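You operate a simulated robot arm through the tools that you are given. There is no shell and no other tool. Be economical: measure what you need, move in short steps, check, and stop when the job is done.

You are at the controls of a simulated robot arm. One attempt, no reset.

Task
Wash the two muddy pears in the basket in 30 L of water.
Fine: grey peg into the drain; barrel tap to the line; basket mid-tub, turn the tub handwheel; basket back on the drain rack, both pears clean; the cover stays. Set down upright: dip basket.

Only the result counts: the job must be done as asked and must still hold three seconds after the hand-in. Knocking over, shifting, dropping, spilling or breaking anything else fails it. A push-on lid holds only when it is set on centred and level and pressed home; a screw cap is set on level and turned clockwise until tight.

Robot
A 6-joint arm with a two-finger gripper, on a carriage that runs on a rail from [124, 0] to [-2216, -1] (x, y) and turns from -179 to 153 degrees about z. Base frame: it is fixed where the carriage stands at the start and does not move with it; the origin is on the floor, on the carriage's upright axis, x ahead of it, y to its left, z up; the surface under the hand at the start is at about z = 570. Lengths are in mm, angles in degrees, forces in N, time in s.
Its first joint turns from -166.0 to 166.0 degrees. Places, roughly: drain rack [600, 100, 800]; drain seat in the wash tub [400, -700, 600]; inside of the wash tub [600, -500, 600]; pear [-750, -1000, 1000]; pear (6x6x7 cm) [-300, 2000, 800]; pear (7x7x8 cm) [-400, 2100, 800]. Payload 5 kg.
Tool frame: the origin (TCP) lies between the finger pads and is the grasp point; the fingertips stand 30 mm ahead of it; z points along the fingers, y is the line along which they close. The gripper opens to 176 mm. The gripper's body begins 153 mm behind the TCP.
Orientation is told as [roll, pitch, yaw] about the base's x, y, z axes, in that order, counted from this pose: with the fingers straight down and closing along the base's y, the tool's x points along the base's -x, its y along +y and its z along -z.

Tools
- The arm moves only by the tool jog_arm. Its argument "commands" is a list of rows, each an object (a shift or turn left out is 0, a gripper value left out holds the last) with "dp": the shift along the tool's x, y, z in m, a list of three; "angular": the turn, a rotation vector about the tool's x, y, z in degrees, a list of three; "claw": the gripper command, from -1 (shut) to 1 (fully open), values between in proportion. In form: [{"dp": [tx, ty, tz], "angular": [rx, ry, rz], "claw": claw}, ...]. A call has 1 to 10 rows; each row shifts and turns the commanded pose from where the row before left it, along the tool's axes as they then stand. A row lasts 0.2 s, in which the tool goes at most 50 mm and 8.6 degrees; a call with a longer step from one row to the next is refused whole, and so is a gripper value outside its range. Where a pose cannot be reached the arm comes as near as it can. A force on the tool above 40 N (or 10 N above the force at the start of the call, whichever is more), or a blocked arm, ends the call early, and 0.2 s more pass. The fingers move at their own pace and stop on an object; they squeeze with about 44 N. The grip force told is the motor's: it shows also when the fingers shut on nothing. Time passes only in rows, and 0.2 s behind the last, so rows that do not move let the fingers close. The reply holds the time, the measured pose of the TCP, the force on the tool along the base axes, the opening and the grip force, in the units named above and with some noise, with the torque about the TCP (base axes, N m) and any sound that the robot's microphone picked up.
- Cameras (640 x 400 px; columns grow to the right, rows downward): "scene" is now at [9, 139.2, 1683.5]; the picture's right is [-0.95, -0.30, 0.00], its down [-0.25, 0.79, -0.56] and it looks along [0.17, -0.53, -0.83] (base axes); focal length 214 px, centre (320, 200). "wrist" rides on the gripper at [67, -9, -183] in the tool frame; the picture's right is [0.14, 0.99, 0.00], its down [-0.92, 0.13, -0.36] and it looks along [-0.36, 0.05, 0.93] (tool axes); focal length 251 px, centre (320, 200). There is no depth. A picture from a camera that has moved, and an enlarged one, comes with that camera's place and axes in the base frame and with its lens. The place of the scene camera against the robot may be out by one fixed shift of up to 18 mm in any direction.
- grab_frame(camera): a new picture of that camera. The clock stands still meanwhile.
- slide_trunk(by): slides the trunk up (or, below 0, down) by that many mm; the arm and the scene camera ride with it, the base frame stays. It gives what a move gives, with no picture.
- steer(legs): drives the robot by 1 to 6 legs, each [ahead, left, turn to the left] in mm, mm and degrees, along the robot's own axes; the way and the turn of a leg run together, so that a leg with both is an arc; at most 1500 mm and 180 degrees a leg. The arm and the cameras ride along, it lands a little off, and it stops where it bumps. It keeps to its track: a leg is cut to what the track allows. It gives what a move gives.
- head_to(pan, tilt): turns the head with the scene camera to pan (to the left, within 120 degrees either way) and tilt (down, from -29 to 69), counted from straight ahead of the robot. It gives what a move gives.
- inspect(camera, box): a new picture of the part [left, top, right, bottom] of that camera's present view, enlarged. The clock stands still meanwhile.
- job_done(): hands the job in; it is judged then, once.

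Work in short steps. Places have to be worked out from the pictures, the camera data and where the tool is seen: move nearer, look again, correct. Check each grasp and each placing, and mend what went wrong. You have 120 turns and 90 pictures in all, those below and enlarged ones among them. Open the gripper and draw the arm clear of the work before you hand the job in, unless the task says otherwise; then end with one line.

The tools are called after "Emit:" as a command line: name --argument value ..., lists and objects as JSON in quotes. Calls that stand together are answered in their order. jog_arm: Moves the arm, as the interface text tells. Its arguments: {"type":"object","properties":{"commands":{"type":"array","items":{"type":"object","properties":{"dp":{"type":"array","items":{"type":"number"}},"angular":{"type":"array","items":{"type":"number"}},"claw":{"type":"number"}}}}},"required":["commands"]} The other tools are called the same way: slide_trunk (by) slides the trunk up or down; steer (legs) drives the base; head_to (pan, tilt) turns the head that bears the scene camera; grab_frame (camera) takes a picture; inspect (camera, box) takes an enlarged picture of a part of a camera's view; job_done () hands the job in.

At the start:

```text
time_s: 0.0
tool_pos: [435.8, -614.7, 1235.4]
tcp_rot: [0.0, 0.0, 0.0]
contact_force: [-0.2, -0.4, -0.6]
moment: [0.01, 0.02, -0.02]
width: 175.7
gripper_force: 0.1
trunk travel left (down, up): [-250.0, 100.0]
robot x, y, heading: [0.1, 1.4, 0.0]
head pan, tilt: [-72.6, 56.0]
```

scene: 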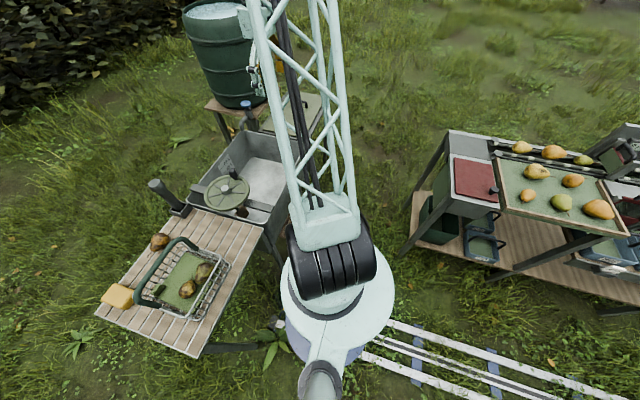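
wrist: 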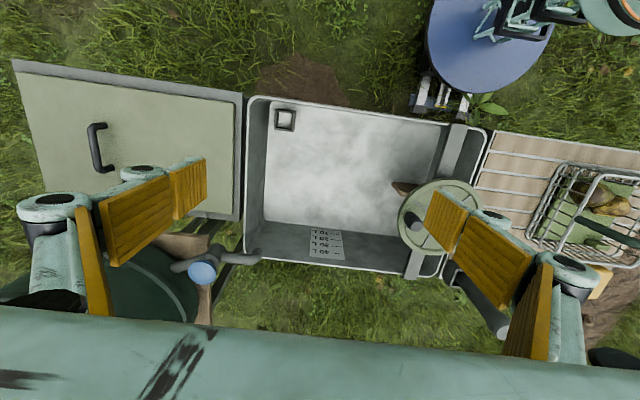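

The pictures show tub, lidded side, rack with basket, barrel and tap. I take enlarged looks to identify the peg, handwheel, and line.

Emit:
inspect --camera "wrist" --box '[230, 80, 500, 290]'

Emit:
inspect --camera "scene" --box '[90, 130, 310, 350]'

Emit:
inspect --camera "scene" --box '[170, 0, 330, 150]'

Emit:
inspect --camera "scene" --box '[400, 110, 640, 320]'

```text
1.90 times, centred on (365, 185) of wrist
camera zoom: at [370.5, -624.8, 1419.0], right [-0.14, 0.99, 0.0], down [0.92, 0.13, 0.36], along [0.36, 0.05, -0.93], focal length 479 px, centre (234, 229)
```

zoom: 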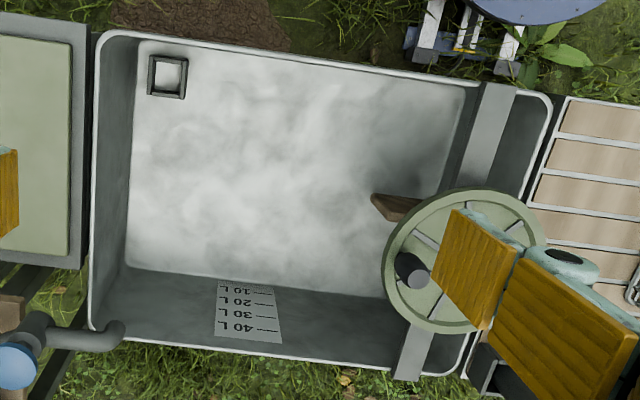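

```text
1.82 times, centred on (200, 240) of scene
camera zoom: at [9.0, 139.2, 1683.5], right [-0.95, -0.3, 0.0], down [-0.25, 0.79, -0.56], along [0.17, -0.53, -0.83], focal length 390 px, centre (538, 127)
```

zoom: 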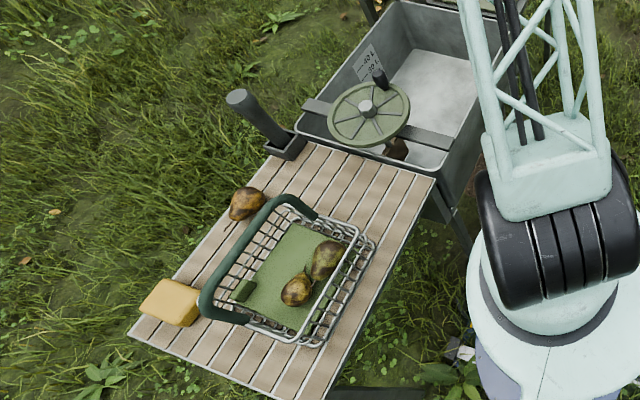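

```text
2.67 times, centred on (250, 75) of scene
camera zoom: at [9.0, 139.2, 1683.5], right [-0.95, -0.3, 0.0], down [-0.25, 0.79, -0.56], along [0.17, -0.53, -0.83], focal length 572 px, centre (507, 533)
```

zoom: 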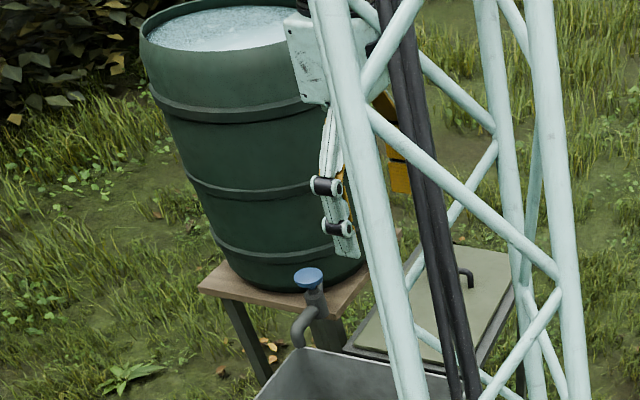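

```text
1.90 times, centred on (520, 215) of scene
camera zoom: at [9.0, 139.2, 1683.5], right [-0.95, -0.3, 0.0], down [-0.25, 0.79, -0.56], along [0.17, -0.53, -0.83], focal length 408 px, centre (-61, 171)
```

zoom: 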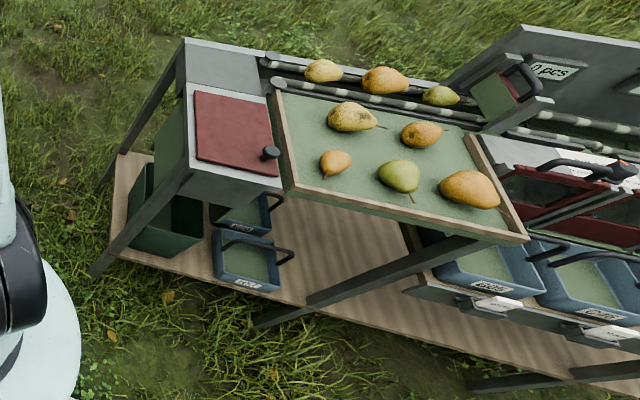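

The two muddy pears are in the basket on the rack; the peg stands in a holder at the corner. I move the hand over the rack for a closer wrist view.

Emit:
jog_arm --commands '[{"dp": [-0.01, 0.048, 0]}, {"dp": [-0.01, 0.048, 0]}, {"dp": [-0.01, 0.048, 0]}, {"dp": [-0.01, 0.048, 0]}, {"dp": [-0.01, 0.048, 0]}, {"dp": [-0.01, 0.048, 0]}, {"dp": [-0.01, 0.048, 0]}, {"dp": [-0.01, 0.048, 0]}, {"dp": [-0.01, 0.048, 0]}, {"dp": [0, 0, 0]}]'

Emit:
grab_frame --camera "wrist"

Emit:
grab_frame --camera "scene"

```text
time_s: 2.2
tool_pos: [527.0, -180.9, 1234.6]
tcp_rot: [-0.1, 0.1, 0.1]
contact_force: [-0.2, 2.1, 0.1]
moment: [-0.24, 0.03, 0.0]
width: 176.2
gripper_force: 0.1
trunk travel left (down, up): [-250.0, 100.0]
robot x, y, heading: [-0.1, 2.7, -0.1]
head pan, tilt: [-72.6, 56.0]
```

```text
83 pictures are left
camera wrist: at [460.3, -190.8, 1418.6], right [-0.14, 0.99, 0.0], down [0.92, 0.13, 0.36], along [0.36, 0.05, -0.93], focal length 251 px, centre (320, 200)
```

wrist: 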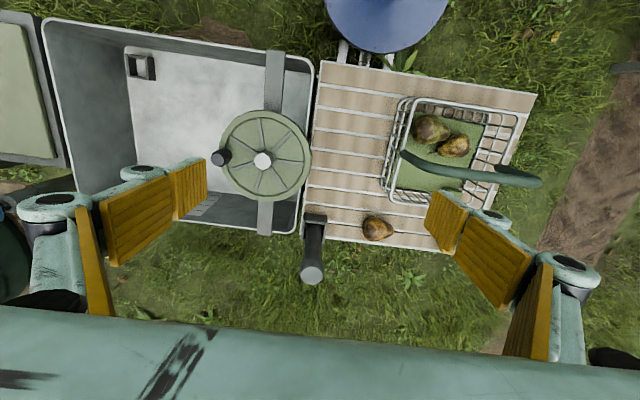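

```text
82 pictures are left
camera scene: at [9.1, 140.7, 1683.4], right [-0.95, -0.3, 0.0], down [-0.25, 0.79, -0.56], along [0.17, -0.53, -0.83], focal length 214 px, centre (320, 200)
```

scene: 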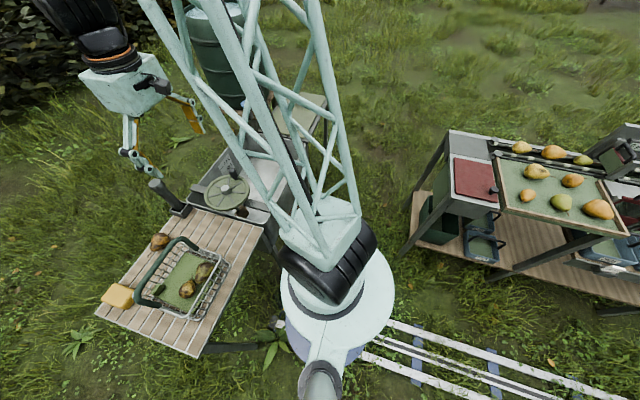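

Triangulated: wheel hub ≈ (586,-288,912), peg top ≈ (735,-155,1064). I move above the peg and look.

Emit:
jog_arm --commands '[{"dp": [-0.045, 0.008, 0]}, {"dp": [-0.045, 0.006, 0]}, {"dp": [-0.045, 0.006, 0]}, {"dp": [-0.045, 0.006, 0]}, {"dp": [-0.028, 0, 0]}, {"dp": [0, 0, 0]}]'

Emit:
grab_frame --camera "wrist"

```text
time_s: 3.6
tool_pos: [735.7, -158.1, 1234.7]
tcp_rot: [0.0, 0.1, 0.0]
contact_force: [0.3, 0.0, -0.1]
moment: [0.02, 0.04, 0.02]
width: 176.0
gripper_force: 0.0
trunk travel left (down, up): [-250.0, 100.0]
robot x, y, heading: [1.5, -1.5, 0.1]
head pan, tilt: [-72.6, 56.0]
```

```text
81 pictures are left
camera wrist: at [668.6, -167.6, 1419.4], right [-0.14, 0.99, 0.0], down [0.92, 0.13, 0.36], along [0.36, 0.05, -0.93], focal length 251 px, centre (320, 200)
```

wrist: 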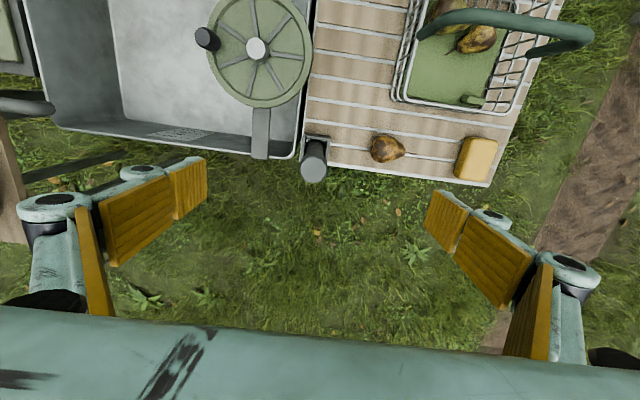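

Peg needs better measurement; I zoom in.

Emit:
inspect --camera "wrist" --box '[230, 80, 400, 200]'

Emit:
inspect --camera "scene" --box '[90, 130, 270, 280]'

```text
3.33 times, centred on (315, 140) of wrist
camera zoom: at [668.6, -167.6, 1419.4], right [-0.14, 0.99, 0.0], down [0.92, 0.13, 0.36], along [0.36, 0.05, -0.93], focal length 838 px, centre (337, 400)
```

zoom: 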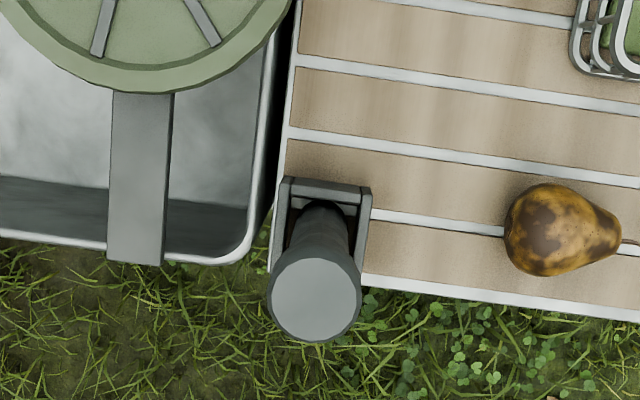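

```text
2.67 times, centred on (180, 205) of scene
camera zoom: at [9.1, 139.1, 1683.5], right [-0.95, -0.3, 0.0], down [-0.25, 0.79, -0.56], along [0.17, -0.53, -0.83], focal length 572 px, centre (693, 187)
```

zoom: 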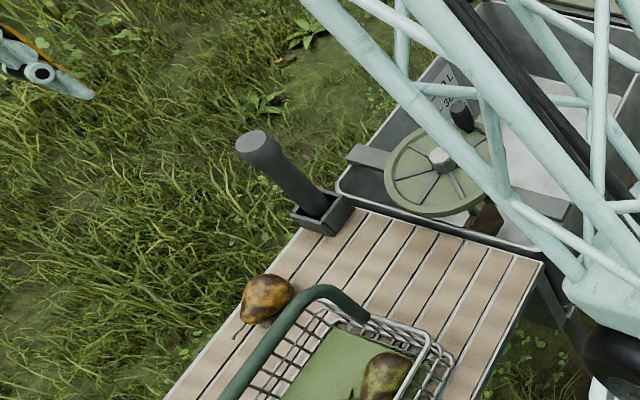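

Peg estimated at (773,-163), top z≈1010. I descend above it and recheck.

Emit:
jog_arm --commands '[{"dp": [-0.037, -0.004, 0.02]}, {"dp": [0, 0, 0.045]}, {"dp": [0, 0, 0.045]}, {"dp": [0, 0, 0.03]}, {"dp": [0, 0, 0]}]'

Emit:
grab_frame --camera "wrist"

```text
time_s: 4.8
tool_pos: [772.5, -160.3, 1095.4]
tcp_rot: [-0.1, 0.0, 0.0]
contact_force: [0.2, 0.5, -0.5]
moment: [-0.02, 0.08, -0.07]
width: 175.9
gripper_force: 0.1
trunk travel left (down, up): [-250.0, 100.0]
robot x, y, heading: [1.0, 0.4, -0.1]
head pan, tilt: [-72.6, 56.0]
```

```text
78 pictures are left
camera wrist: at [705.9, -170.4, 1279.2], right [-0.14, 0.99, 0.0], down [0.92, 0.13, 0.36], along [0.36, 0.05, -0.93], focal length 251 px, centre (320, 200)
```

wrist: 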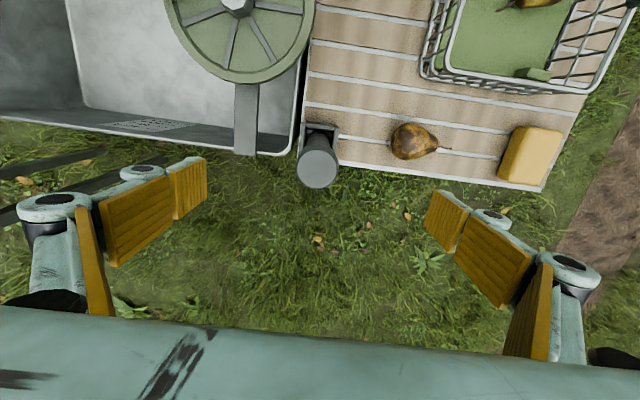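

Consistent: peg (772,-164), top 1013. Descend to TCP z≈970 and close.

Emit:
jog_arm --commands '[{"dp": [0, -0.004, 0.03]}, {"dp": [0, 0, 0.035]}, {"dp": [0, 0, 0.035]}, {"dp": [0, 0, 0.025]}, {"claw": 0.0}, {"claw": -1}, {"claw": -1}, {"claw": -1}, {"claw": -1}, {"claw": -1}]'

Emit:
grab_frame --camera "wrist"

```text
time_s: 7.0
tool_pos: [771.5, -164.0, 969.1]
tcp_rot: [0.0, 0.0, -0.1]
contact_force: [-0.5, -0.1, -0.6]
moment: [0.06, 0.04, -0.03]
width: 44.8
gripper_force: 43.9
trunk travel left (down, up): [-250.0, 100.0]
robot x, y, heading: [-2.3, -0.4, 0.1]
head pan, tilt: [-72.6, 56.0]
```

```text
77 pictures are left
camera wrist: at [705.3, -174.4, 1153.8], right [-0.14, 0.99, 0.0], down [0.92, 0.13, 0.36], along [0.36, 0.05, -0.93], focal length 251 px, centre (320, 200)
```

wrist: 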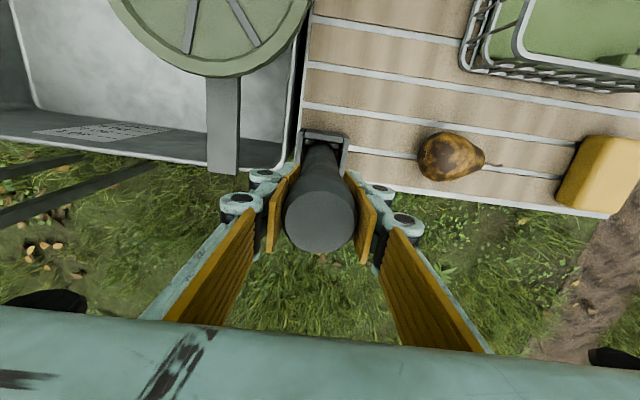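

Gripped at 45 mm. Lift straight up and look at its lower end.

Emit:
jog_arm --commands '[{"dp": [0, 0, -0.03]}, {"dp": [0, 0, -0.04]}, {"dp": [0, 0, -0.045]}, {"dp": [0, 0, -0.045]}, {"dp": [0, 0, -0.045]}, {"dp": [0, 0, -0.045]}, {"dp": [0, 0, -0.03]}, {"dp": [0, 0, 0]}]'

Emit:
grab_frame --camera "scene"

Emit:
grab_frame --camera "wrist"

```text
time_s: 8.8
tool_pos: [772.1, -163.7, 1250.4]
tcp_rot: [0.1, -0.1, 0.0]
contact_force: [0.3, -0.4, -3.7]
moment: [-0.01, -0.02, -0.02]
width: 44.6
gripper_force: 43.8
trunk travel left (down, up): [-250.0, 100.0]
robot x, y, heading: [-1.1, 0.7, 0.1]
head pan, tilt: [-72.6, 56.0]
```

```text
76 pictures are left
camera scene: at [9.1, 139.2, 1683.4], right [-0.95, -0.3, 0.0], down [-0.25, 0.79, -0.56], along [0.17, -0.53, -0.83], focal length 214 px, centre (320, 200)
```

scene: 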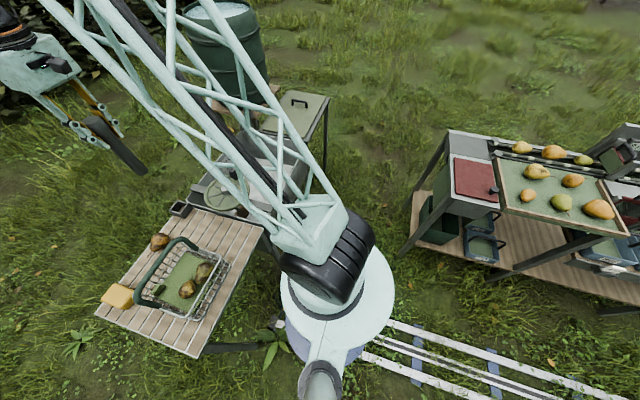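

```text
75 pictures are left
camera wrist: at [705.8, -174.6, 1434.1], right [-0.14, 0.99, 0.0], down [0.92, 0.13, 0.36], along [0.36, 0.05, -0.93], focal length 251 px, centre (320, 200)
```

wrist: 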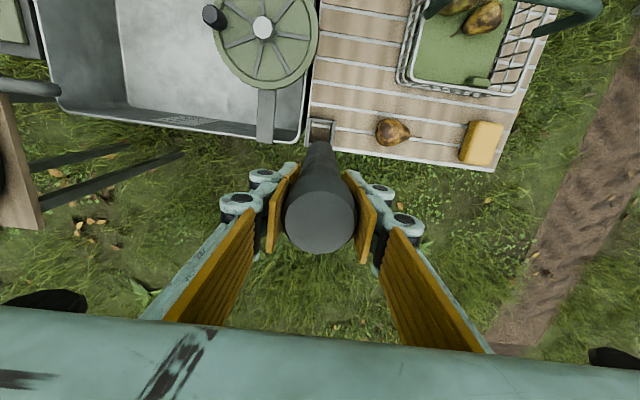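

Emit:
inspect --camera "scene" --box '[60, 80, 180, 180]'

Emit:
inspect --camera "wrist" --box '[260, 100, 380, 260]'

```text
4.00 times, centred on (120, 130) of scene
camera zoom: at [9.1, 139.2, 1683.4], right [-0.95, -0.3, 0.0], down [-0.25, 0.79, -0.56], along [0.17, -0.53, -0.83], focal length 858 px, centre (1120, 480)
```

zoom: 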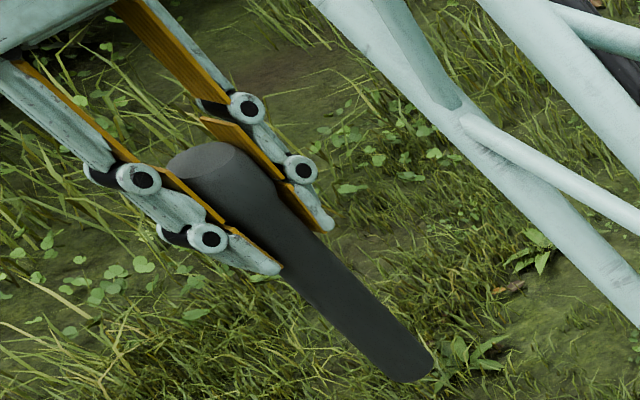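

```text
2.50 times, centred on (320, 180) of wrist
camera zoom: at [705.8, -174.6, 1434.1], right [-0.14, 0.99, 0.0], down [0.92, 0.13, 0.36], along [0.36, 0.05, -0.93], focal length 629 px, centre (320, 250)
```

zoom: 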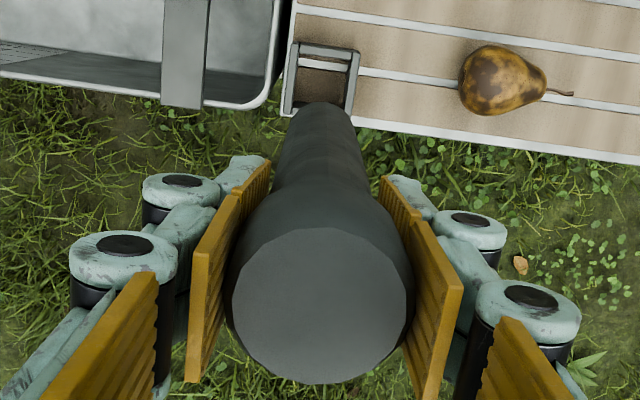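

Peg is a round stick, lower end ≈220 mm below TCP. Carry it at this height to above the drain at about (438,-727).

Emit:
jog_arm --commands '[{"dp": [0.02, -0.042, 0]}, {"dp": [0.02, -0.042, 0]}, {"dp": [0.02, -0.042, 0]}, {"dp": [0.02, -0.042, 0]}, {"dp": [0.02, -0.042, 0]}, {"dp": [0.02, -0.042, 0]}, {"dp": [0.02, -0.042, 0]}, {"dp": [0.02, -0.042, 0]}, {"dp": [0.02, -0.042, 0]}, {"dp": [0.02, -0.042, 0]}]'

Emit:
grab_frame --camera "wrist"

```text
time_s: 11.0
tool_pos: [572.0, -585.2, 1249.0]
tcp_rot: [0.0, 0.0, 0.0]
contact_force: [0.1, -1.2, -3.3]
moment: [0.01, 0.01, -0.02]
width: 44.9
gripper_force: 43.6
trunk travel left (down, up): [-250.0, 100.0]
robot x, y, heading: [-2.5, 2.1, 0.5]
head pan, tilt: [-72.6, 56.0]
```

```text
72 pictures are left
camera wrist: at [504.8, -596.0, 1432.8], right [-0.14, 0.99, 0.0], down [0.92, 0.13, 0.36], along [0.36, 0.05, -0.93], focal length 251 px, centre (320, 200)
```

wrist: 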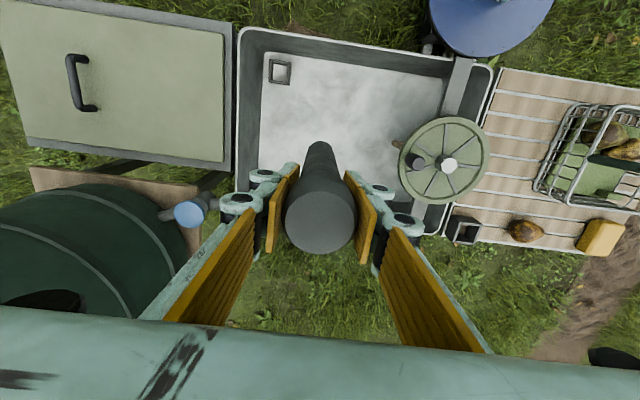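

Drain confirmed near (436,-728). Move above it and look again.

Emit:
jog_arm --commands '[{"dp": [0.034, -0.036, 0]}, {"dp": [0.034, -0.036, 0]}, {"dp": [0.034, -0.036, 0]}, {"dp": [0.033, -0.034, 0]}, {"dp": [0, 0, 0.045]}, {"dp": [0, 0, 0.045]}, {"dp": [0, 0, 0.045]}, {"dp": [0, 0, 0]}]'

Emit:
grab_frame --camera "wrist"

Emit:
grab_frame --camera "scene"

```text
time_s: 12.8
tool_pos: [437.8, -725.8, 1114.5]
tcp_rot: [0.1, 0.0, 0.0]
contact_force: [-0.4, -0.8, -4.7]
moment: [0.17, 0.05, 0.03]
width: 44.9
gripper_force: 44.0
trunk travel left (down, up): [-250.0, 100.0]
robot x, y, heading: [1.6, -1.7, 0.0]
head pan, tilt: [-72.6, 56.0]
```

```text
71 pictures are left
camera wrist: at [371.0, -737.3, 1297.3], right [-0.14, 0.99, 0.0], down [0.92, 0.13, 0.36], along [0.36, 0.05, -0.93], focal length 251 px, centre (320, 200)
```

wrist: 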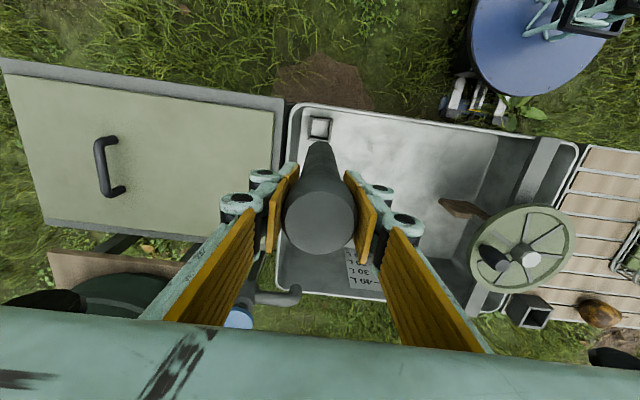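

```text
70 pictures are left
camera scene: at [9.4, 138.1, 1683.7], right [-0.95, -0.3, 0.0], down [-0.25, 0.79, -0.56], along [0.17, -0.53, -0.83], focal length 214 px, centre (320, 200)
```

scene: 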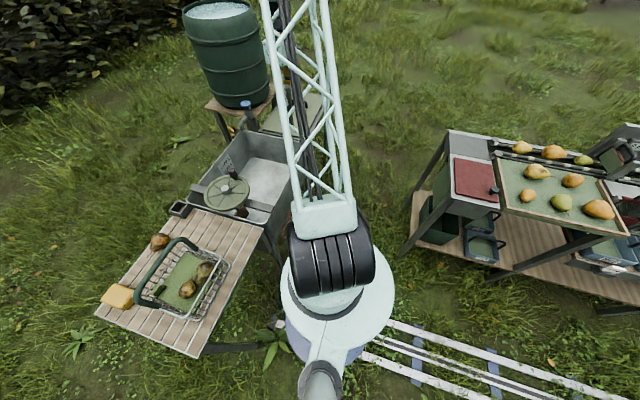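

Drain at (437,-728). Zoom for precise centre.

Emit:
inspect --camera "wrist" --box '[280, 90, 370, 180]'

```text
4.44 times, centred on (325, 135) of wrist
camera zoom: at [371.0, -737.3, 1297.3], right [-0.14, 0.99, 0.0], down [0.92, 0.13, 0.36], along [0.36, 0.05, -0.93], focal length 1118 px, centre (298, 489)
```

zoom: 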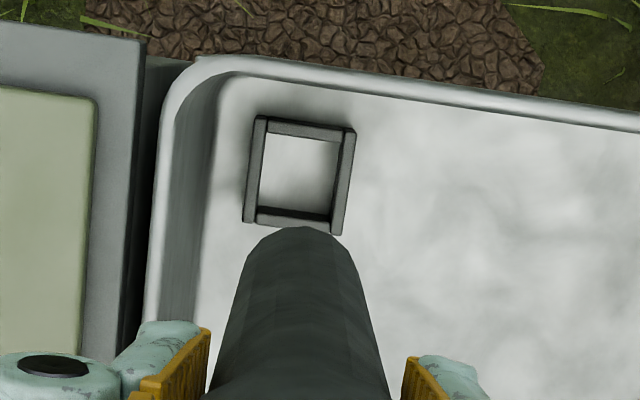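

Peg bottom is ~171 mm below TCP and aligned with the seat (438,-727). The left tub wall is close to the finger, so I descend part-way and check the clearance.

Emit:
jog_arm --commands '[{"dp": [0, -0.001, 0.045]}, {"dp": [0, 0, 0.045]}, {"dp": [0, 0, 0.045]}, {"dp": [0, 0, 0.045]}, {"dp": [0, 0, 0.045]}, {"dp": [0, 0, 0.045]}, {"dp": [0, 0, 0]}]'

Emit:
inspect --camera "wrist" --box '[200, 80, 440, 260]'

```text
time_s: 14.4
tool_pos: [437.9, -727.5, 844.3]
tcp_rot: [0.0, 0.0, 0.0]
contact_force: [0.7, -0.5, -4.0]
moment: [0.08, 0.03, 0.04]
width: 44.8
gripper_force: 43.8
trunk travel left (down, up): [-250.0, 100.0]
robot x, y, heading: [-4.4, -2.4, -0.2]
head pan, tilt: [-72.6, 56.0]
```

```text
2.22 times, centred on (320, 170) of wrist
camera zoom: at [371.3, -738.5, 1028.1], right [-0.14, 0.99, 0.0], down [0.92, 0.13, 0.36], along [0.36, 0.05, -0.93], focal length 559 px, centre (320, 267)
```

zoom: 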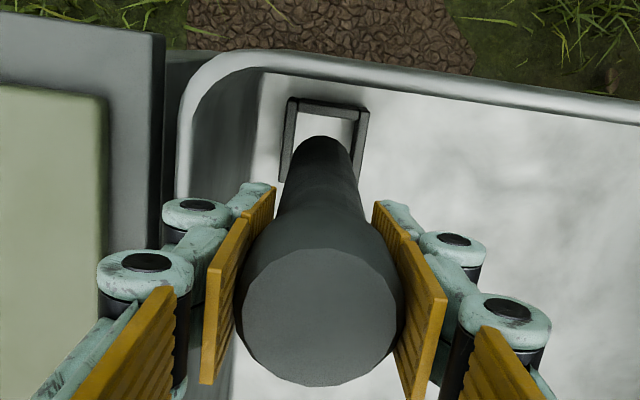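

Peg and seat look aligned; wall clearance is small but positive. Lower slowly toward seat.

Emit:
jog_arm --commands '[{"dp": [0, 0.0005, 0.02]}, {"dp": [0, 0, 0.015]}, {"dp": [0, 0, 0.01]}, {"dp": [0, 0, 0.01]}, {"dp": [0, 0, 0.008]}, {"dp": [0, 0, 0]}]'

Emit:
inspect --camera "wrist" --box '[200, 80, 440, 260]'

```text
time_s: 15.8
tool_pos: [437.6, -725.5, 781.4]
tcp_rot: [0.0, 0.0, 0.1]
contact_force: [-0.1, 0.6, -3.4]
moment: [0.05, 0.01, 0.01]
width: 44.6
gripper_force: 44.2
trunk travel left (down, up): [-250.0, 100.0]
robot x, y, heading: [-2.4, 0.3, -0.1]
head pan, tilt: [-72.6, 56.0]
```

```text
2.22 times, centred on (320, 170) of wrist
camera zoom: at [370.4, -737.2, 965.8], right [-0.14, 0.99, 0.0], down [0.92, 0.13, 0.36], along [0.36, 0.05, -0.93], focal length 559 px, centre (320, 267)
```

zoom: 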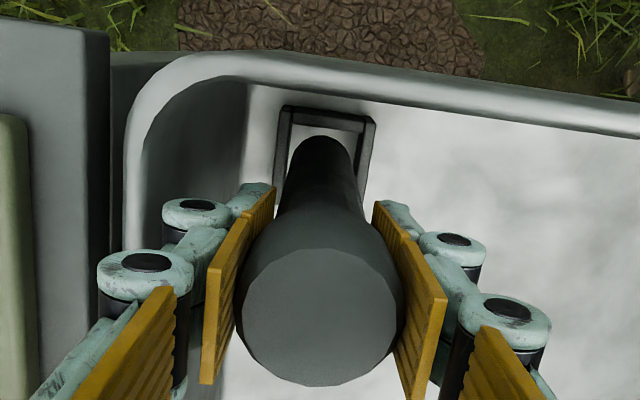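

Good clearance and alignment. Continue down gently until contact.

Emit:
jog_arm --commands '[{"dp": [0, 0, 0.005]}, {"dp": [0, 0, 0.005]}, {"dp": [0, 0, 0.005]}, {"dp": [0, 0, 0.004]}, {"dp": [0, 0, 0]}]'

```text
time_s: 17.0
tool_pos: [436.8, -727.4, 763.1]
tcp_rot: [0.0, -0.1, 0.0]
contact_force: [-0.3, -0.1, -3.7]
moment: [0.01, 0.02, 0.0]
width: 44.7
gripper_force: 43.4
trunk travel left (down, up): [-250.0, 100.0]
robot x, y, heading: [1.4, 0.9, -0.1]
head pan, tilt: [-72.6, 56.0]
```

Emit:
jog_arm --commands '[{"dp": [0, 0, 0.004]}, {"dp": [0, 0, 0.004]}, {"dp": [0, 0, 0.004]}, {"dp": [0, 0, 0.004]}, {"dp": [0, 0, 0]}]'

Emit:
inspect --camera "wrist" --box '[200, 80, 440, 260]'

```text
time_s: 18.2
tool_pos: [436.7, -724.9, 747.2]
tcp_rot: [0.0, 0.0, 0.0]
contact_force: [0.5, 0.0, -3.0]
moment: [-0.01, -0.01, 0.02]
width: 44.5
gripper_force: 44.0
trunk travel left (down, up): [-250.0, 100.0]
robot x, y, heading: [-1.4, -1.9, 0.1]
head pan, tilt: [-72.6, 56.0]
```

```text
2.22 times, centred on (320, 170) of wrist
camera zoom: at [370.6, -737.0, 930.8], right [-0.14, 0.99, 0.0], down [0.92, 0.13, 0.36], along [0.36, 0.05, -0.93], focal length 559 px, centre (320, 267)
```

zoom: 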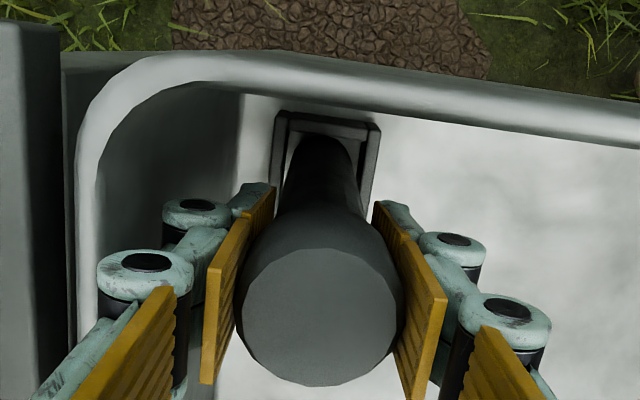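

Still free; continue down in small steps.

Emit:
jog_arm --commands '[{"dp": [0, 0, 0.003]}, {"dp": [0, 0, 0.003]}, {"dp": [0, 0, 0.003]}, {"dp": [0, 0, 0.003]}, {"dp": [0, 0, 0]}]'

```text
time_s: 19.3
tool_pos: [437.3, -727.9, 739.1]
tcp_rot: [-0.3, -0.3, -0.1]
contact_force: [-3.8, 4.1, 18.2]
moment: [0.24, 0.4, -0.06]
width: 44.6
gripper_force: 44.0
trunk travel left (down, up): [-250.0, 100.0]
robot x, y, heading: [-2.4, 0.6, -0.2]
head pan, tilt: [-72.6, 56.0]
stopped in row 5: the force on the tool passed its limit at 42 N (the readings are from after the stop); the commanded pose is now the measured one
```

Contact at z≈739 — floor or frame. Check the picture.

Emit:
inspect --camera "wrist" --box '[250, 100, 390, 220]'

```text
3.33 times, centred on (320, 160) of wrist
camera zoom: at [370.8, -738.6, 923.3], right [-0.14, 0.99, -0.01], down [0.92, 0.13, 0.36], along [0.36, 0.05, -0.93], focal length 838 px, centre (320, 333)
```

zoom: 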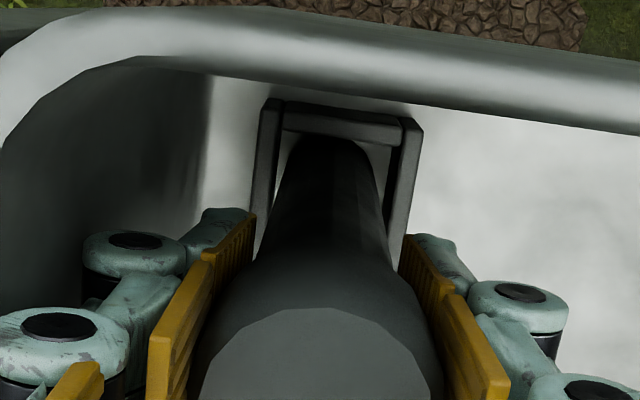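

Emit:
inspect --camera "wrist" --box '[295, 115, 355, 155]'

```text
10.00 times, centred on (325, 135) of wrist
camera zoom: at [370.8, -738.6, 923.3], right [-0.14, 0.99, -0.01], down [0.92, 0.13, 0.36], along [0.36, 0.05, -0.93], focal length 2514 px, centre (270, 850)
```

zoom: 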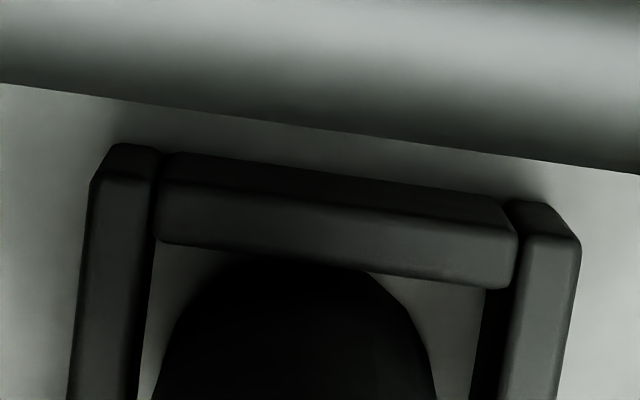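

The peg's end is inside the frame, occluded by the back wall, sitting on the bottom. Release with a small opening and check.

Emit:
jog_arm --commands '[{"claw": -0.4}, {"claw": -0.37}, {"claw": -0.37}, {"claw": -0.37}]'

Emit:
inspect --camera "wrist" --box '[200, 80, 440, 260]'

```text
time_s: 20.3
tool_pos: [438.8, -728.0, 736.6]
tcp_rot: [-0.1, -0.1, 0.0]
contact_force: [0.1, 8.8, -5.4]
moment: [-0.27, 0.02, 0.04]
width: 51.9
gripper_force: 0.1
trunk travel left (down, up): [-250.0, 100.0]
robot x, y, heading: [-1.7, -0.4, -0.2]
head pan, tilt: [-72.6, 56.0]
```

```text
2.22 times, centred on (320, 170) of wrist
camera zoom: at [371.3, -738.5, 921.2], right [-0.14, 0.99, 0.0], down [0.92, 0.13, 0.36], along [0.36, 0.05, -0.93], focal length 559 px, centre (320, 267)
```

zoom: 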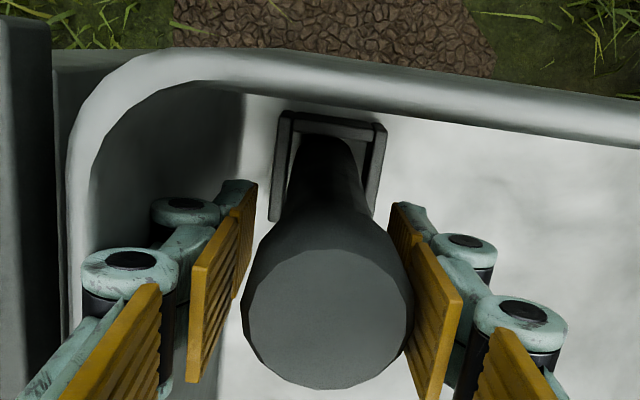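

Released; lift straight up slowly.

Emit:
jog_arm --commands '[{"dp": [0, 0, -0.015]}, {"dp": [0, 0, -0.025]}, {"dp": [0, 0, -0.03]}, {"dp": [0, 0, -0.04]}, {"dp": [0, 0, -0.045], "claw": -0.37}, {"dp": [0, 0, -0.045]}, {"dp": [0, 0, -0.045]}, {"dp": [0, 0, 0]}]'

Emit:
inspect --camera "wrist" --box '[200, 60, 440, 240]'

```text
time_s: 22.1
tool_pos: [438.3, -726.5, 984.1]
tcp_rot: [-0.1, -0.1, 0.0]
contact_force: [-1.1, 1.4, 1.3]
moment: [-0.17, -0.08, 0.0]
width: 55.7
gripper_force: 0.1
trunk travel left (down, up): [-250.0, 100.0]
robot x, y, heading: [2.6, -2.5, -0.1]
head pan, tilt: [-72.6, 56.0]
```

```text
2.22 times, centred on (320, 150) of wrist
camera zoom: at [371.1, -737.0, 1168.3], right [-0.14, 0.99, 0.0], down [0.92, 0.13, 0.36], along [0.36, 0.05, -0.93], focal length 559 px, centre (320, 311)
```

zoom: 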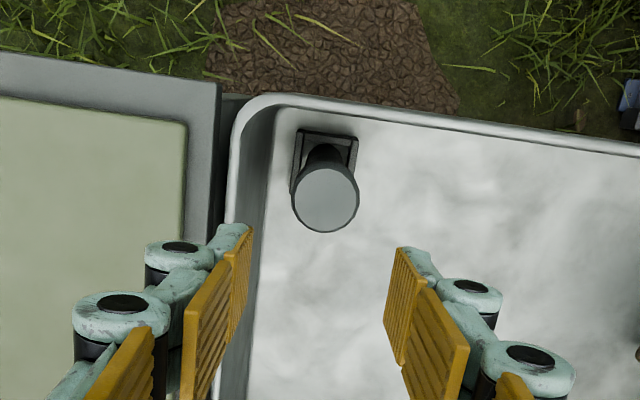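

Peg stands in the drain. Now the tap (~(750,-829,967)); I raise, drive forward to the rail's end for reach, and look at the tap.

Emit:
jog_arm --commands '[{"dp": [0, 0.02, -0.045], "claw": 0}, {"dp": [0, 0.02, -0.045]}, {"dp": [0, 0.02, -0.045]}, {"dp": [0, 0.02, -0.045]}, {"dp": [0, 0, 0]}]'

Emit:
steer --legs '[[122, 0, 0]]'

Emit:
grab_frame --camera "wrist"

```text
time_s: 23.3
tool_pos: [436.0, -645.2, 1163.9]
tcp_rot: [-0.4, -0.1, 0.0]
contact_force: [-1.0, 1.3, 1.2]
moment: [-0.27, -0.05, 0.03]
width: 88.0
gripper_force: 0.0
trunk travel left (down, up): [-250.0, 100.0]
robot x, y, heading: [4.7, 2.5, 0.1]
head pan, tilt: [-72.6, 56.0]
```

```text
time_s: 24.6
tool_pos: [558.0, -644.9, 1162.8]
tcp_rot: [-0.2, -0.1, 0.1]
contact_force: [-1.6, -0.9, -0.1]
moment: [0.0, -0.11, 0.02]
width: 87.6
gripper_force: 0.1
trunk travel left (down, up): [-250.0, 100.0]
robot x, y, heading: [121.3, 3.9, -0.0]
head pan, tilt: [-72.6, 56.0]
```

```text
61 pictures are left
camera wrist: at [490.3, -655.8, 1346.9], right [-0.14, 0.99, 0.0], down [0.92, 0.13, 0.36], along [0.36, 0.05, -0.93], focal length 251 px, centre (320, 200)
```

wrist: 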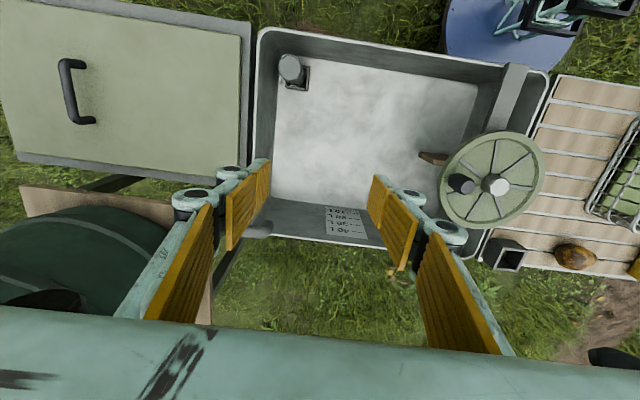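

Emit:
jog_arm --commands '[{"dp": [-0.03, -0.025, 0]}, {"dp": [-0.03, -0.025, 0]}, {"dp": [-0.03, -0.025, 0]}, {"dp": [-0.03, -0.025, 0]}, {"dp": [0, 0, 0]}]'

Emit:
grab_frame --camera "wrist"

Emit:
grab_frame --camera "scene"

```text
time_s: 25.8
tool_pos: [677.9, -746.3, 1163.1]
tcp_rot: [-0.2, 0.0, 0.1]
contact_force: [0.4, -1.0, -1.5]
moment: [0.11, 0.1, -0.03]
width: 88.0
gripper_force: 0.0
trunk travel left (down, up): [-250.0, 100.0]
robot x, y, heading: [122.4, 0.3, -0.0]
head pan, tilt: [-72.6, 56.0]
```

```text
60 pictures are left
camera wrist: at [610.9, -756.4, 1347.2], right [-0.14, 0.99, 0.0], down [0.92, 0.13, 0.36], along [0.36, 0.05, -0.93], focal length 251 px, centre (320, 200)
```

wrist: 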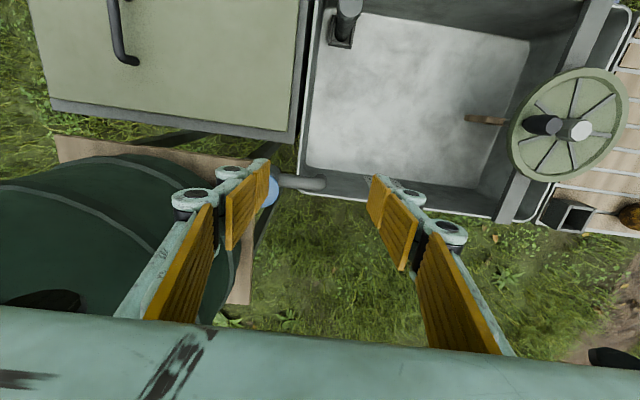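

```text
59 pictures are left
camera scene: at [129.3, 138.4, 1683.6], right [-0.95, -0.3, 0.0], down [-0.25, 0.79, -0.56], along [0.17, -0.53, -0.83], focal length 214 px, centre (320, 200)
```

scene: 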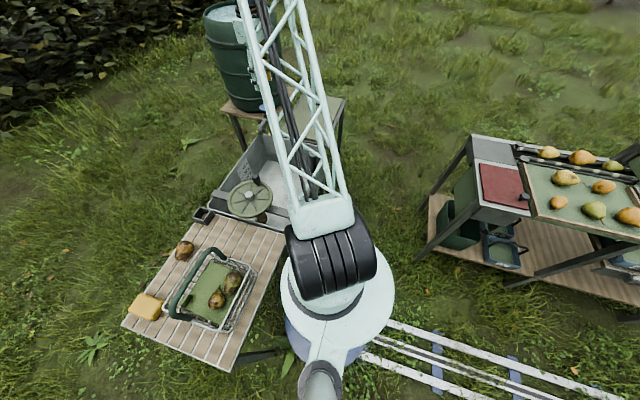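

Tap knob ≈ (751,-825,967). Try reaching above it and see how close the arm gets.

Emit:
jog_arm --commands '[{"dp": [-0.025, -0.027, 0.01]}, {"dp": [-0.025, -0.027, 0.01]}, {"dp": [-0.022, -0.027, 0.01]}, {"dp": [0, 0, 0]}]'

Emit:
grab_frame --camera "wrist"

```text
time_s: 26.8
tool_pos: [749.7, -827.1, 1132.0]
tcp_rot: [-0.1, -0.2, 0.2]
contact_force: [-0.1, -1.4, -1.6]
moment: [0.15, 0.07, -0.02]
width: 88.1
gripper_force: 0.1
trunk travel left (down, up): [-250.0, 100.0]
robot x, y, heading: [122.1, 1.3, 0.2]
head pan, tilt: [-72.6, 56.0]
```

```text
58 pictures are left
camera wrist: at [682.9, -837.4, 1316.7], right [-0.14, 0.99, 0.0], down [0.92, 0.13, 0.36], along [0.36, 0.05, -0.93], focal length 251 px, centre (320, 200)
```

wrist: 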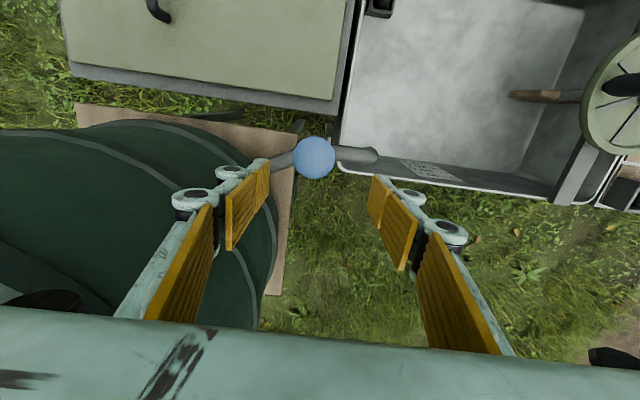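

Emit:
inspect --camera "wrist" --box '[240, 100, 480, 250]'

Emit:
inspect --camera "scene" --box '[180, 0, 320, 130]'

```text
2.67 times, centred on (360, 175) of wrist
camera zoom: at [682.9, -837.4, 1316.7], right [-0.14, 0.99, 0.0], down [0.92, 0.13, 0.36], along [0.36, 0.05, -0.93], focal length 670 px, centre (213, 267)
```

zoom: 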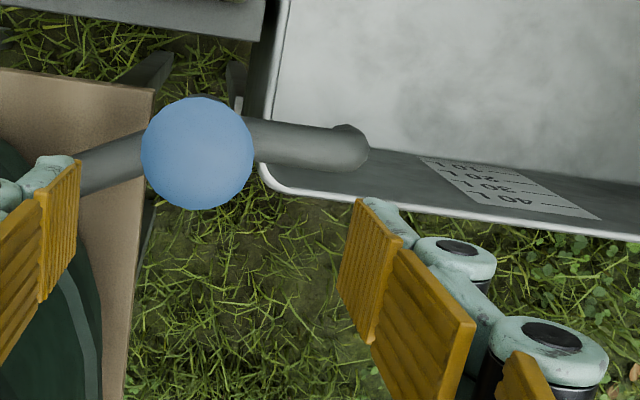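

```text
3.08 times, centred on (250, 65) of scene
camera zoom: at [129.4, 138.2, 1683.6], right [-0.95, -0.3, 0.0], down [-0.25, 0.79, -0.56], along [0.17, -0.53, -0.83], focal length 660 px, centre (535, 615)
```

zoom: 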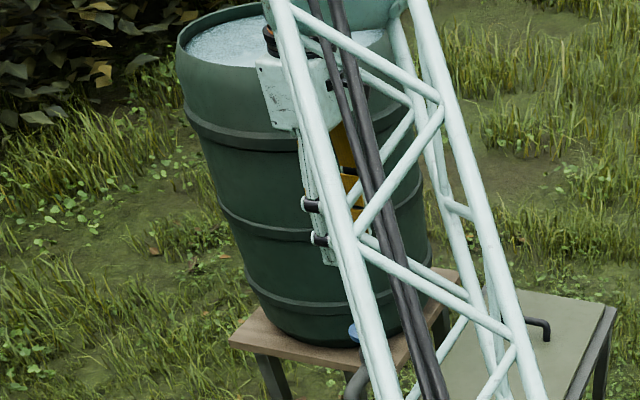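

Round knob 60 mm wide at ≈(758,-834,955), barrel close behind. I back off and turn the hand to yaw ≈ -80° so the fingers close along x, tangent to the barrel.

Emit:
jog_arm --commands '[{"dp": [0.02, 0.045, 0]}, {"dp": [0.02, 0.045, 0]}, {"angular": [0, 0, 8]}, {"angular": [0, 0, 8]}, {"angular": [0, 0, 8]}, {"angular": [0, 0, 8]}, {"angular": [0, 0, 8]}, {"angular": [0, 0, 8]}, {"angular": [0, 0, 8]}, {"angular": [0, 0, 8]}]'

Emit:
jog_arm --commands '[{"angular": [0, 0, 8]}, {"angular": [0, 0, 8]}, {"angular": [0, 0, 0]}]'

Emit:
grab_frame --camera "wrist"

```text
time_s: 29.0
tool_pos: [710.8, -736.1, 1133.4]
tcp_rot: [0.0, -0.2, -64.1]
contact_force: [0.5, -0.3, -0.2]
moment: [0.03, 0.02, 0.03]
width: 88.1
gripper_force: 0.0
trunk travel left (down, up): [-250.0, 100.0]
robot x, y, heading: [119.2, 1.3, 0.2]
head pan, tilt: [-72.6, 56.0]
```

```text
time_s: 29.8
tool_pos: [709.5, -736.5, 1134.4]
tcp_rot: [0.1, -0.3, -79.9]
contact_force: [0.5, -0.8, -0.5]
moment: [-0.01, 0.05, 0.0]
width: 88.2
gripper_force: 0.0
trunk travel left (down, up): [-250.0, 100.0]
robot x, y, heading: [119.1, -1.2, 0.1]
head pan, tilt: [-72.6, 56.0]
```

```text
55 pictures are left
camera wrist: at [688.8, -673.0, 1317.4], right [0.95, 0.31, 0.0], down [0.29, -0.89, 0.37], along [0.11, -0.35, -0.93], focal length 251 px, centre (320, 200)
```

wrist: 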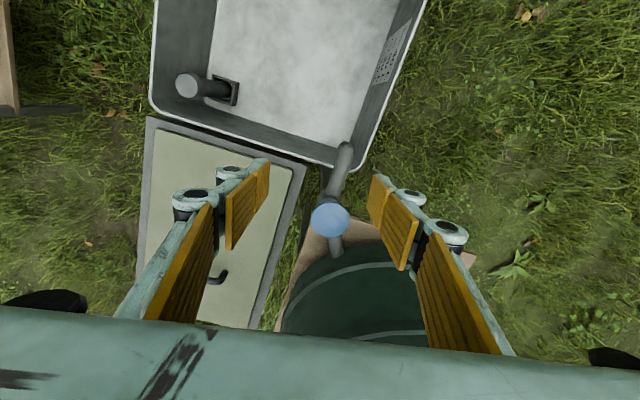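

Knob confirmed at (757,-834). Approach above it with this orientation.

Emit:
jog_arm --commands '[{"dp": [-0.026, 0.0075, 0.02]}, {"dp": [-0.026, 0.0075, 0.02]}, {"dp": [-0.026, 0.0075, 0.02]}, {"dp": [-0.026, 0.0075, 0.02]}, {"dp": [0, 0, 0]}]'

Emit:
grab_frame --camera "wrist"

```text
time_s: 31.0
tool_pos: [759.5, -834.9, 1051.9]
tcp_rot: [0.0, -0.2, -79.8]
contact_force: [-0.2, -1.1, -0.9]
moment: [0.14, 0.03, -0.03]
width: 88.1
gripper_force: 0.0
trunk travel left (down, up): [-250.0, 100.0]
robot x, y, heading: [120.3, -2.1, 0.0]
head pan, tilt: [-72.6, 56.0]
```

```text
54 pictures are left
camera wrist: at [737.2, -771.8, 1236.3], right [0.95, 0.31, 0.0], down [0.29, -0.89, 0.36], along [0.11, -0.35, -0.93], focal length 251 px, centre (320, 200)
```

wrist: 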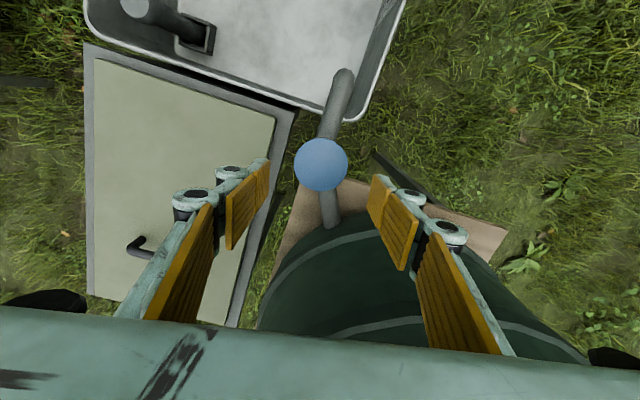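

Aligned. Descend to the knob level and close.

Emit:
jog_arm --commands '[{"dp": [0, -0.001, 0.035]}, {"dp": [0, 0, 0.035]}, {"dp": [0, 0, 0.03]}, {"claw": -0.3}, {"claw": -0.6}, {"claw": -0.6}, {"claw": -0.6}]'

Emit:
grab_frame --camera "wrist"

```text
time_s: 32.6
tool_pos: [758.6, -833.9, 955.5]
tcp_rot: [0.1, -0.3, -79.8]
contact_force: [14.1, -0.9, 0.1]
moment: [-0.07, -0.11, 0.5]
width: 54.4
gripper_force: 45.5
trunk travel left (down, up): [-250.0, 100.0]
robot x, y, heading: [120.7, 2.3, 0.2]
head pan, tilt: [-72.6, 56.0]
```

```text
53 pictures are left
camera wrist: at [737.6, -770.4, 1136.9], right [0.95, 0.31, 0.0], down [0.29, -0.88, 0.37], along [0.11, -0.35, -0.93], focal length 251 px, centre (320, 200)
```

wrist: 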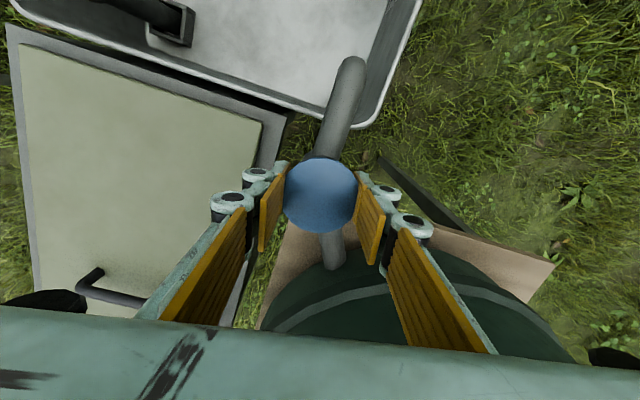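

Knob gripped. Turn counter-clockwise 40° and watch.

Emit:
jog_arm --commands '[{"angular": [0, 0, -8]}, {"angular": [0, 0, -8]}, {"angular": [0, 0, -8]}, {"angular": [0, 0, -8]}, {"angular": [0, 0, -8]}]'

Emit:
grab_frame --camera "wrist"

```text
time_s: 33.8
tool_pos: [757.2, -833.8, 953.3]
tcp_rot: [-0.2, -0.3, -39.9]
contact_force: [15.4, 5.6, -0.1]
moment: [0.07, -0.04, -1.21]
width: 53.9
gripper_force: 44.8
trunk travel left (down, up): [-250.0, 100.0]
robot x, y, heading: [117.8, 1.2, 0.1]
head pan, tilt: [-72.6, 56.0]
```

```text
52 pictures are left
camera wrist: at [700.3, -799.3, 1137.3], right [0.53, 0.85, 0.0], down [0.79, -0.49, 0.36], along [0.31, -0.19, -0.93], focal length 251 px, centre (320, 200)
```

wrist: 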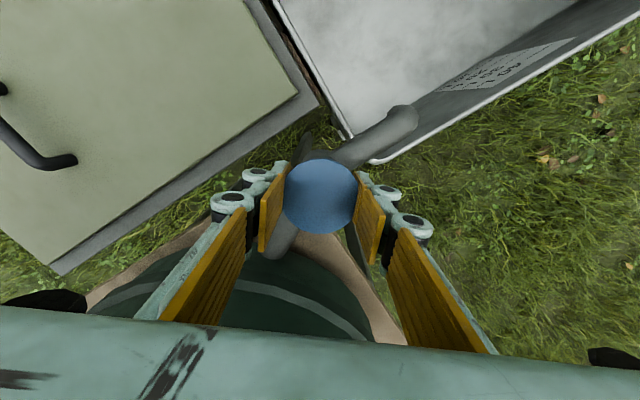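

Emit:
inspect --camera "wrist" --box '[300, 0, 640, 200]'

```text
1.88 times, centred on (470, 100) of wrist
camera zoom: at [700.3, -799.3, 1137.3], right [0.53, 0.85, 0.0], down [0.79, -0.49, 0.36], along [0.31, -0.19, -0.93], focal length 473 px, centre (38, 388)
```

zoom: 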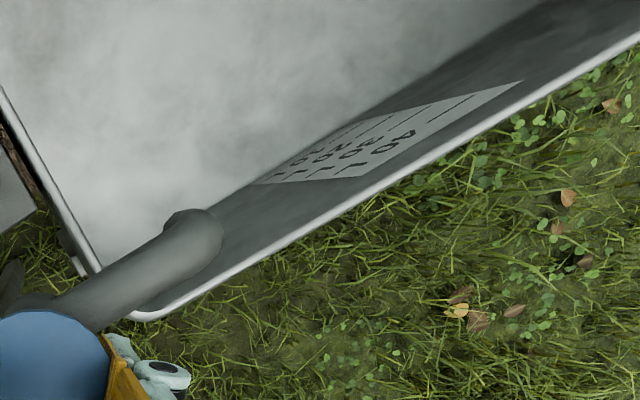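

No water yet; turn further.

Emit:
jog_arm --commands '[{"angular": [0, 0, -8]}, {"angular": [0, 0, -8]}, {"angular": [0, 0, -8]}, {"angular": [0, 0, 0]}]'

Emit:
grab_frame --camera "wrist"

```text
time_s: 34.8
tool_pos: [756.0, -833.9, 954.8]
tcp_rot: [-0.2, 0.0, -15.9]
contact_force: [4.4, 9.6, -2.3]
moment: [0.11, -0.05, 0.4]
width: 54.5
gripper_force: 44.8
trunk travel left (down, up): [-250.0, 100.0]
robot x, y, heading: [117.0, 1.4, 0.1]
head pan, tilt: [-72.6, 56.0]
```

```text
50 pictures are left
camera wrist: at [689.9, -826.0, 1137.6], right [0.14, 0.99, 0.0], down [0.92, -0.13, 0.36], along [0.36, -0.05, -0.93], focal length 251 px, centre (320, 200)
```

wrist: 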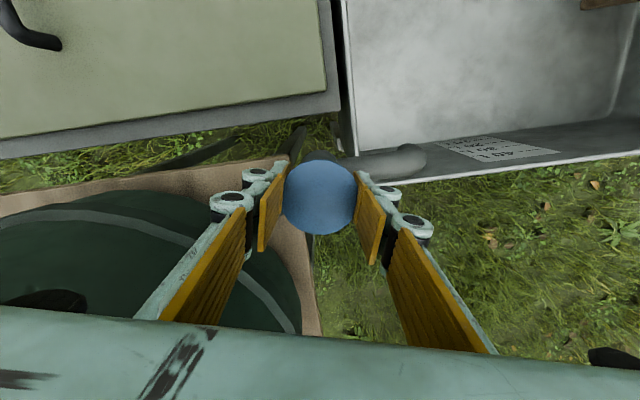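

Emit:
inspect --camera "wrist" --box '[330, 0, 640, 200]'

```text
2.00 times, centred on (485, 100) of wrist
camera zoom: at [689.9, -826.0, 1137.6], right [0.14, 0.99, 0.0], down [0.92, -0.13, 0.36], along [0.36, -0.05, -0.93], focal length 503 px, centre (-10, 400)
```

zoom: 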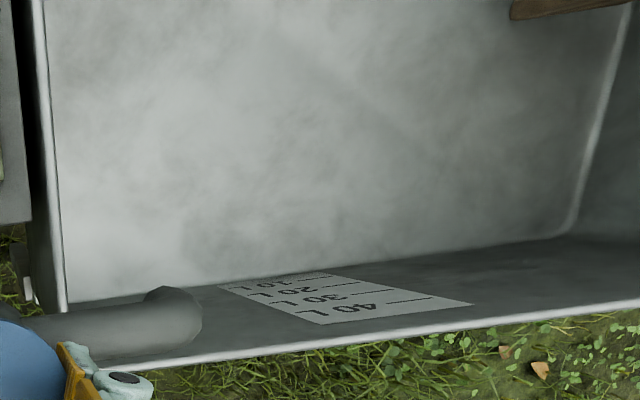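

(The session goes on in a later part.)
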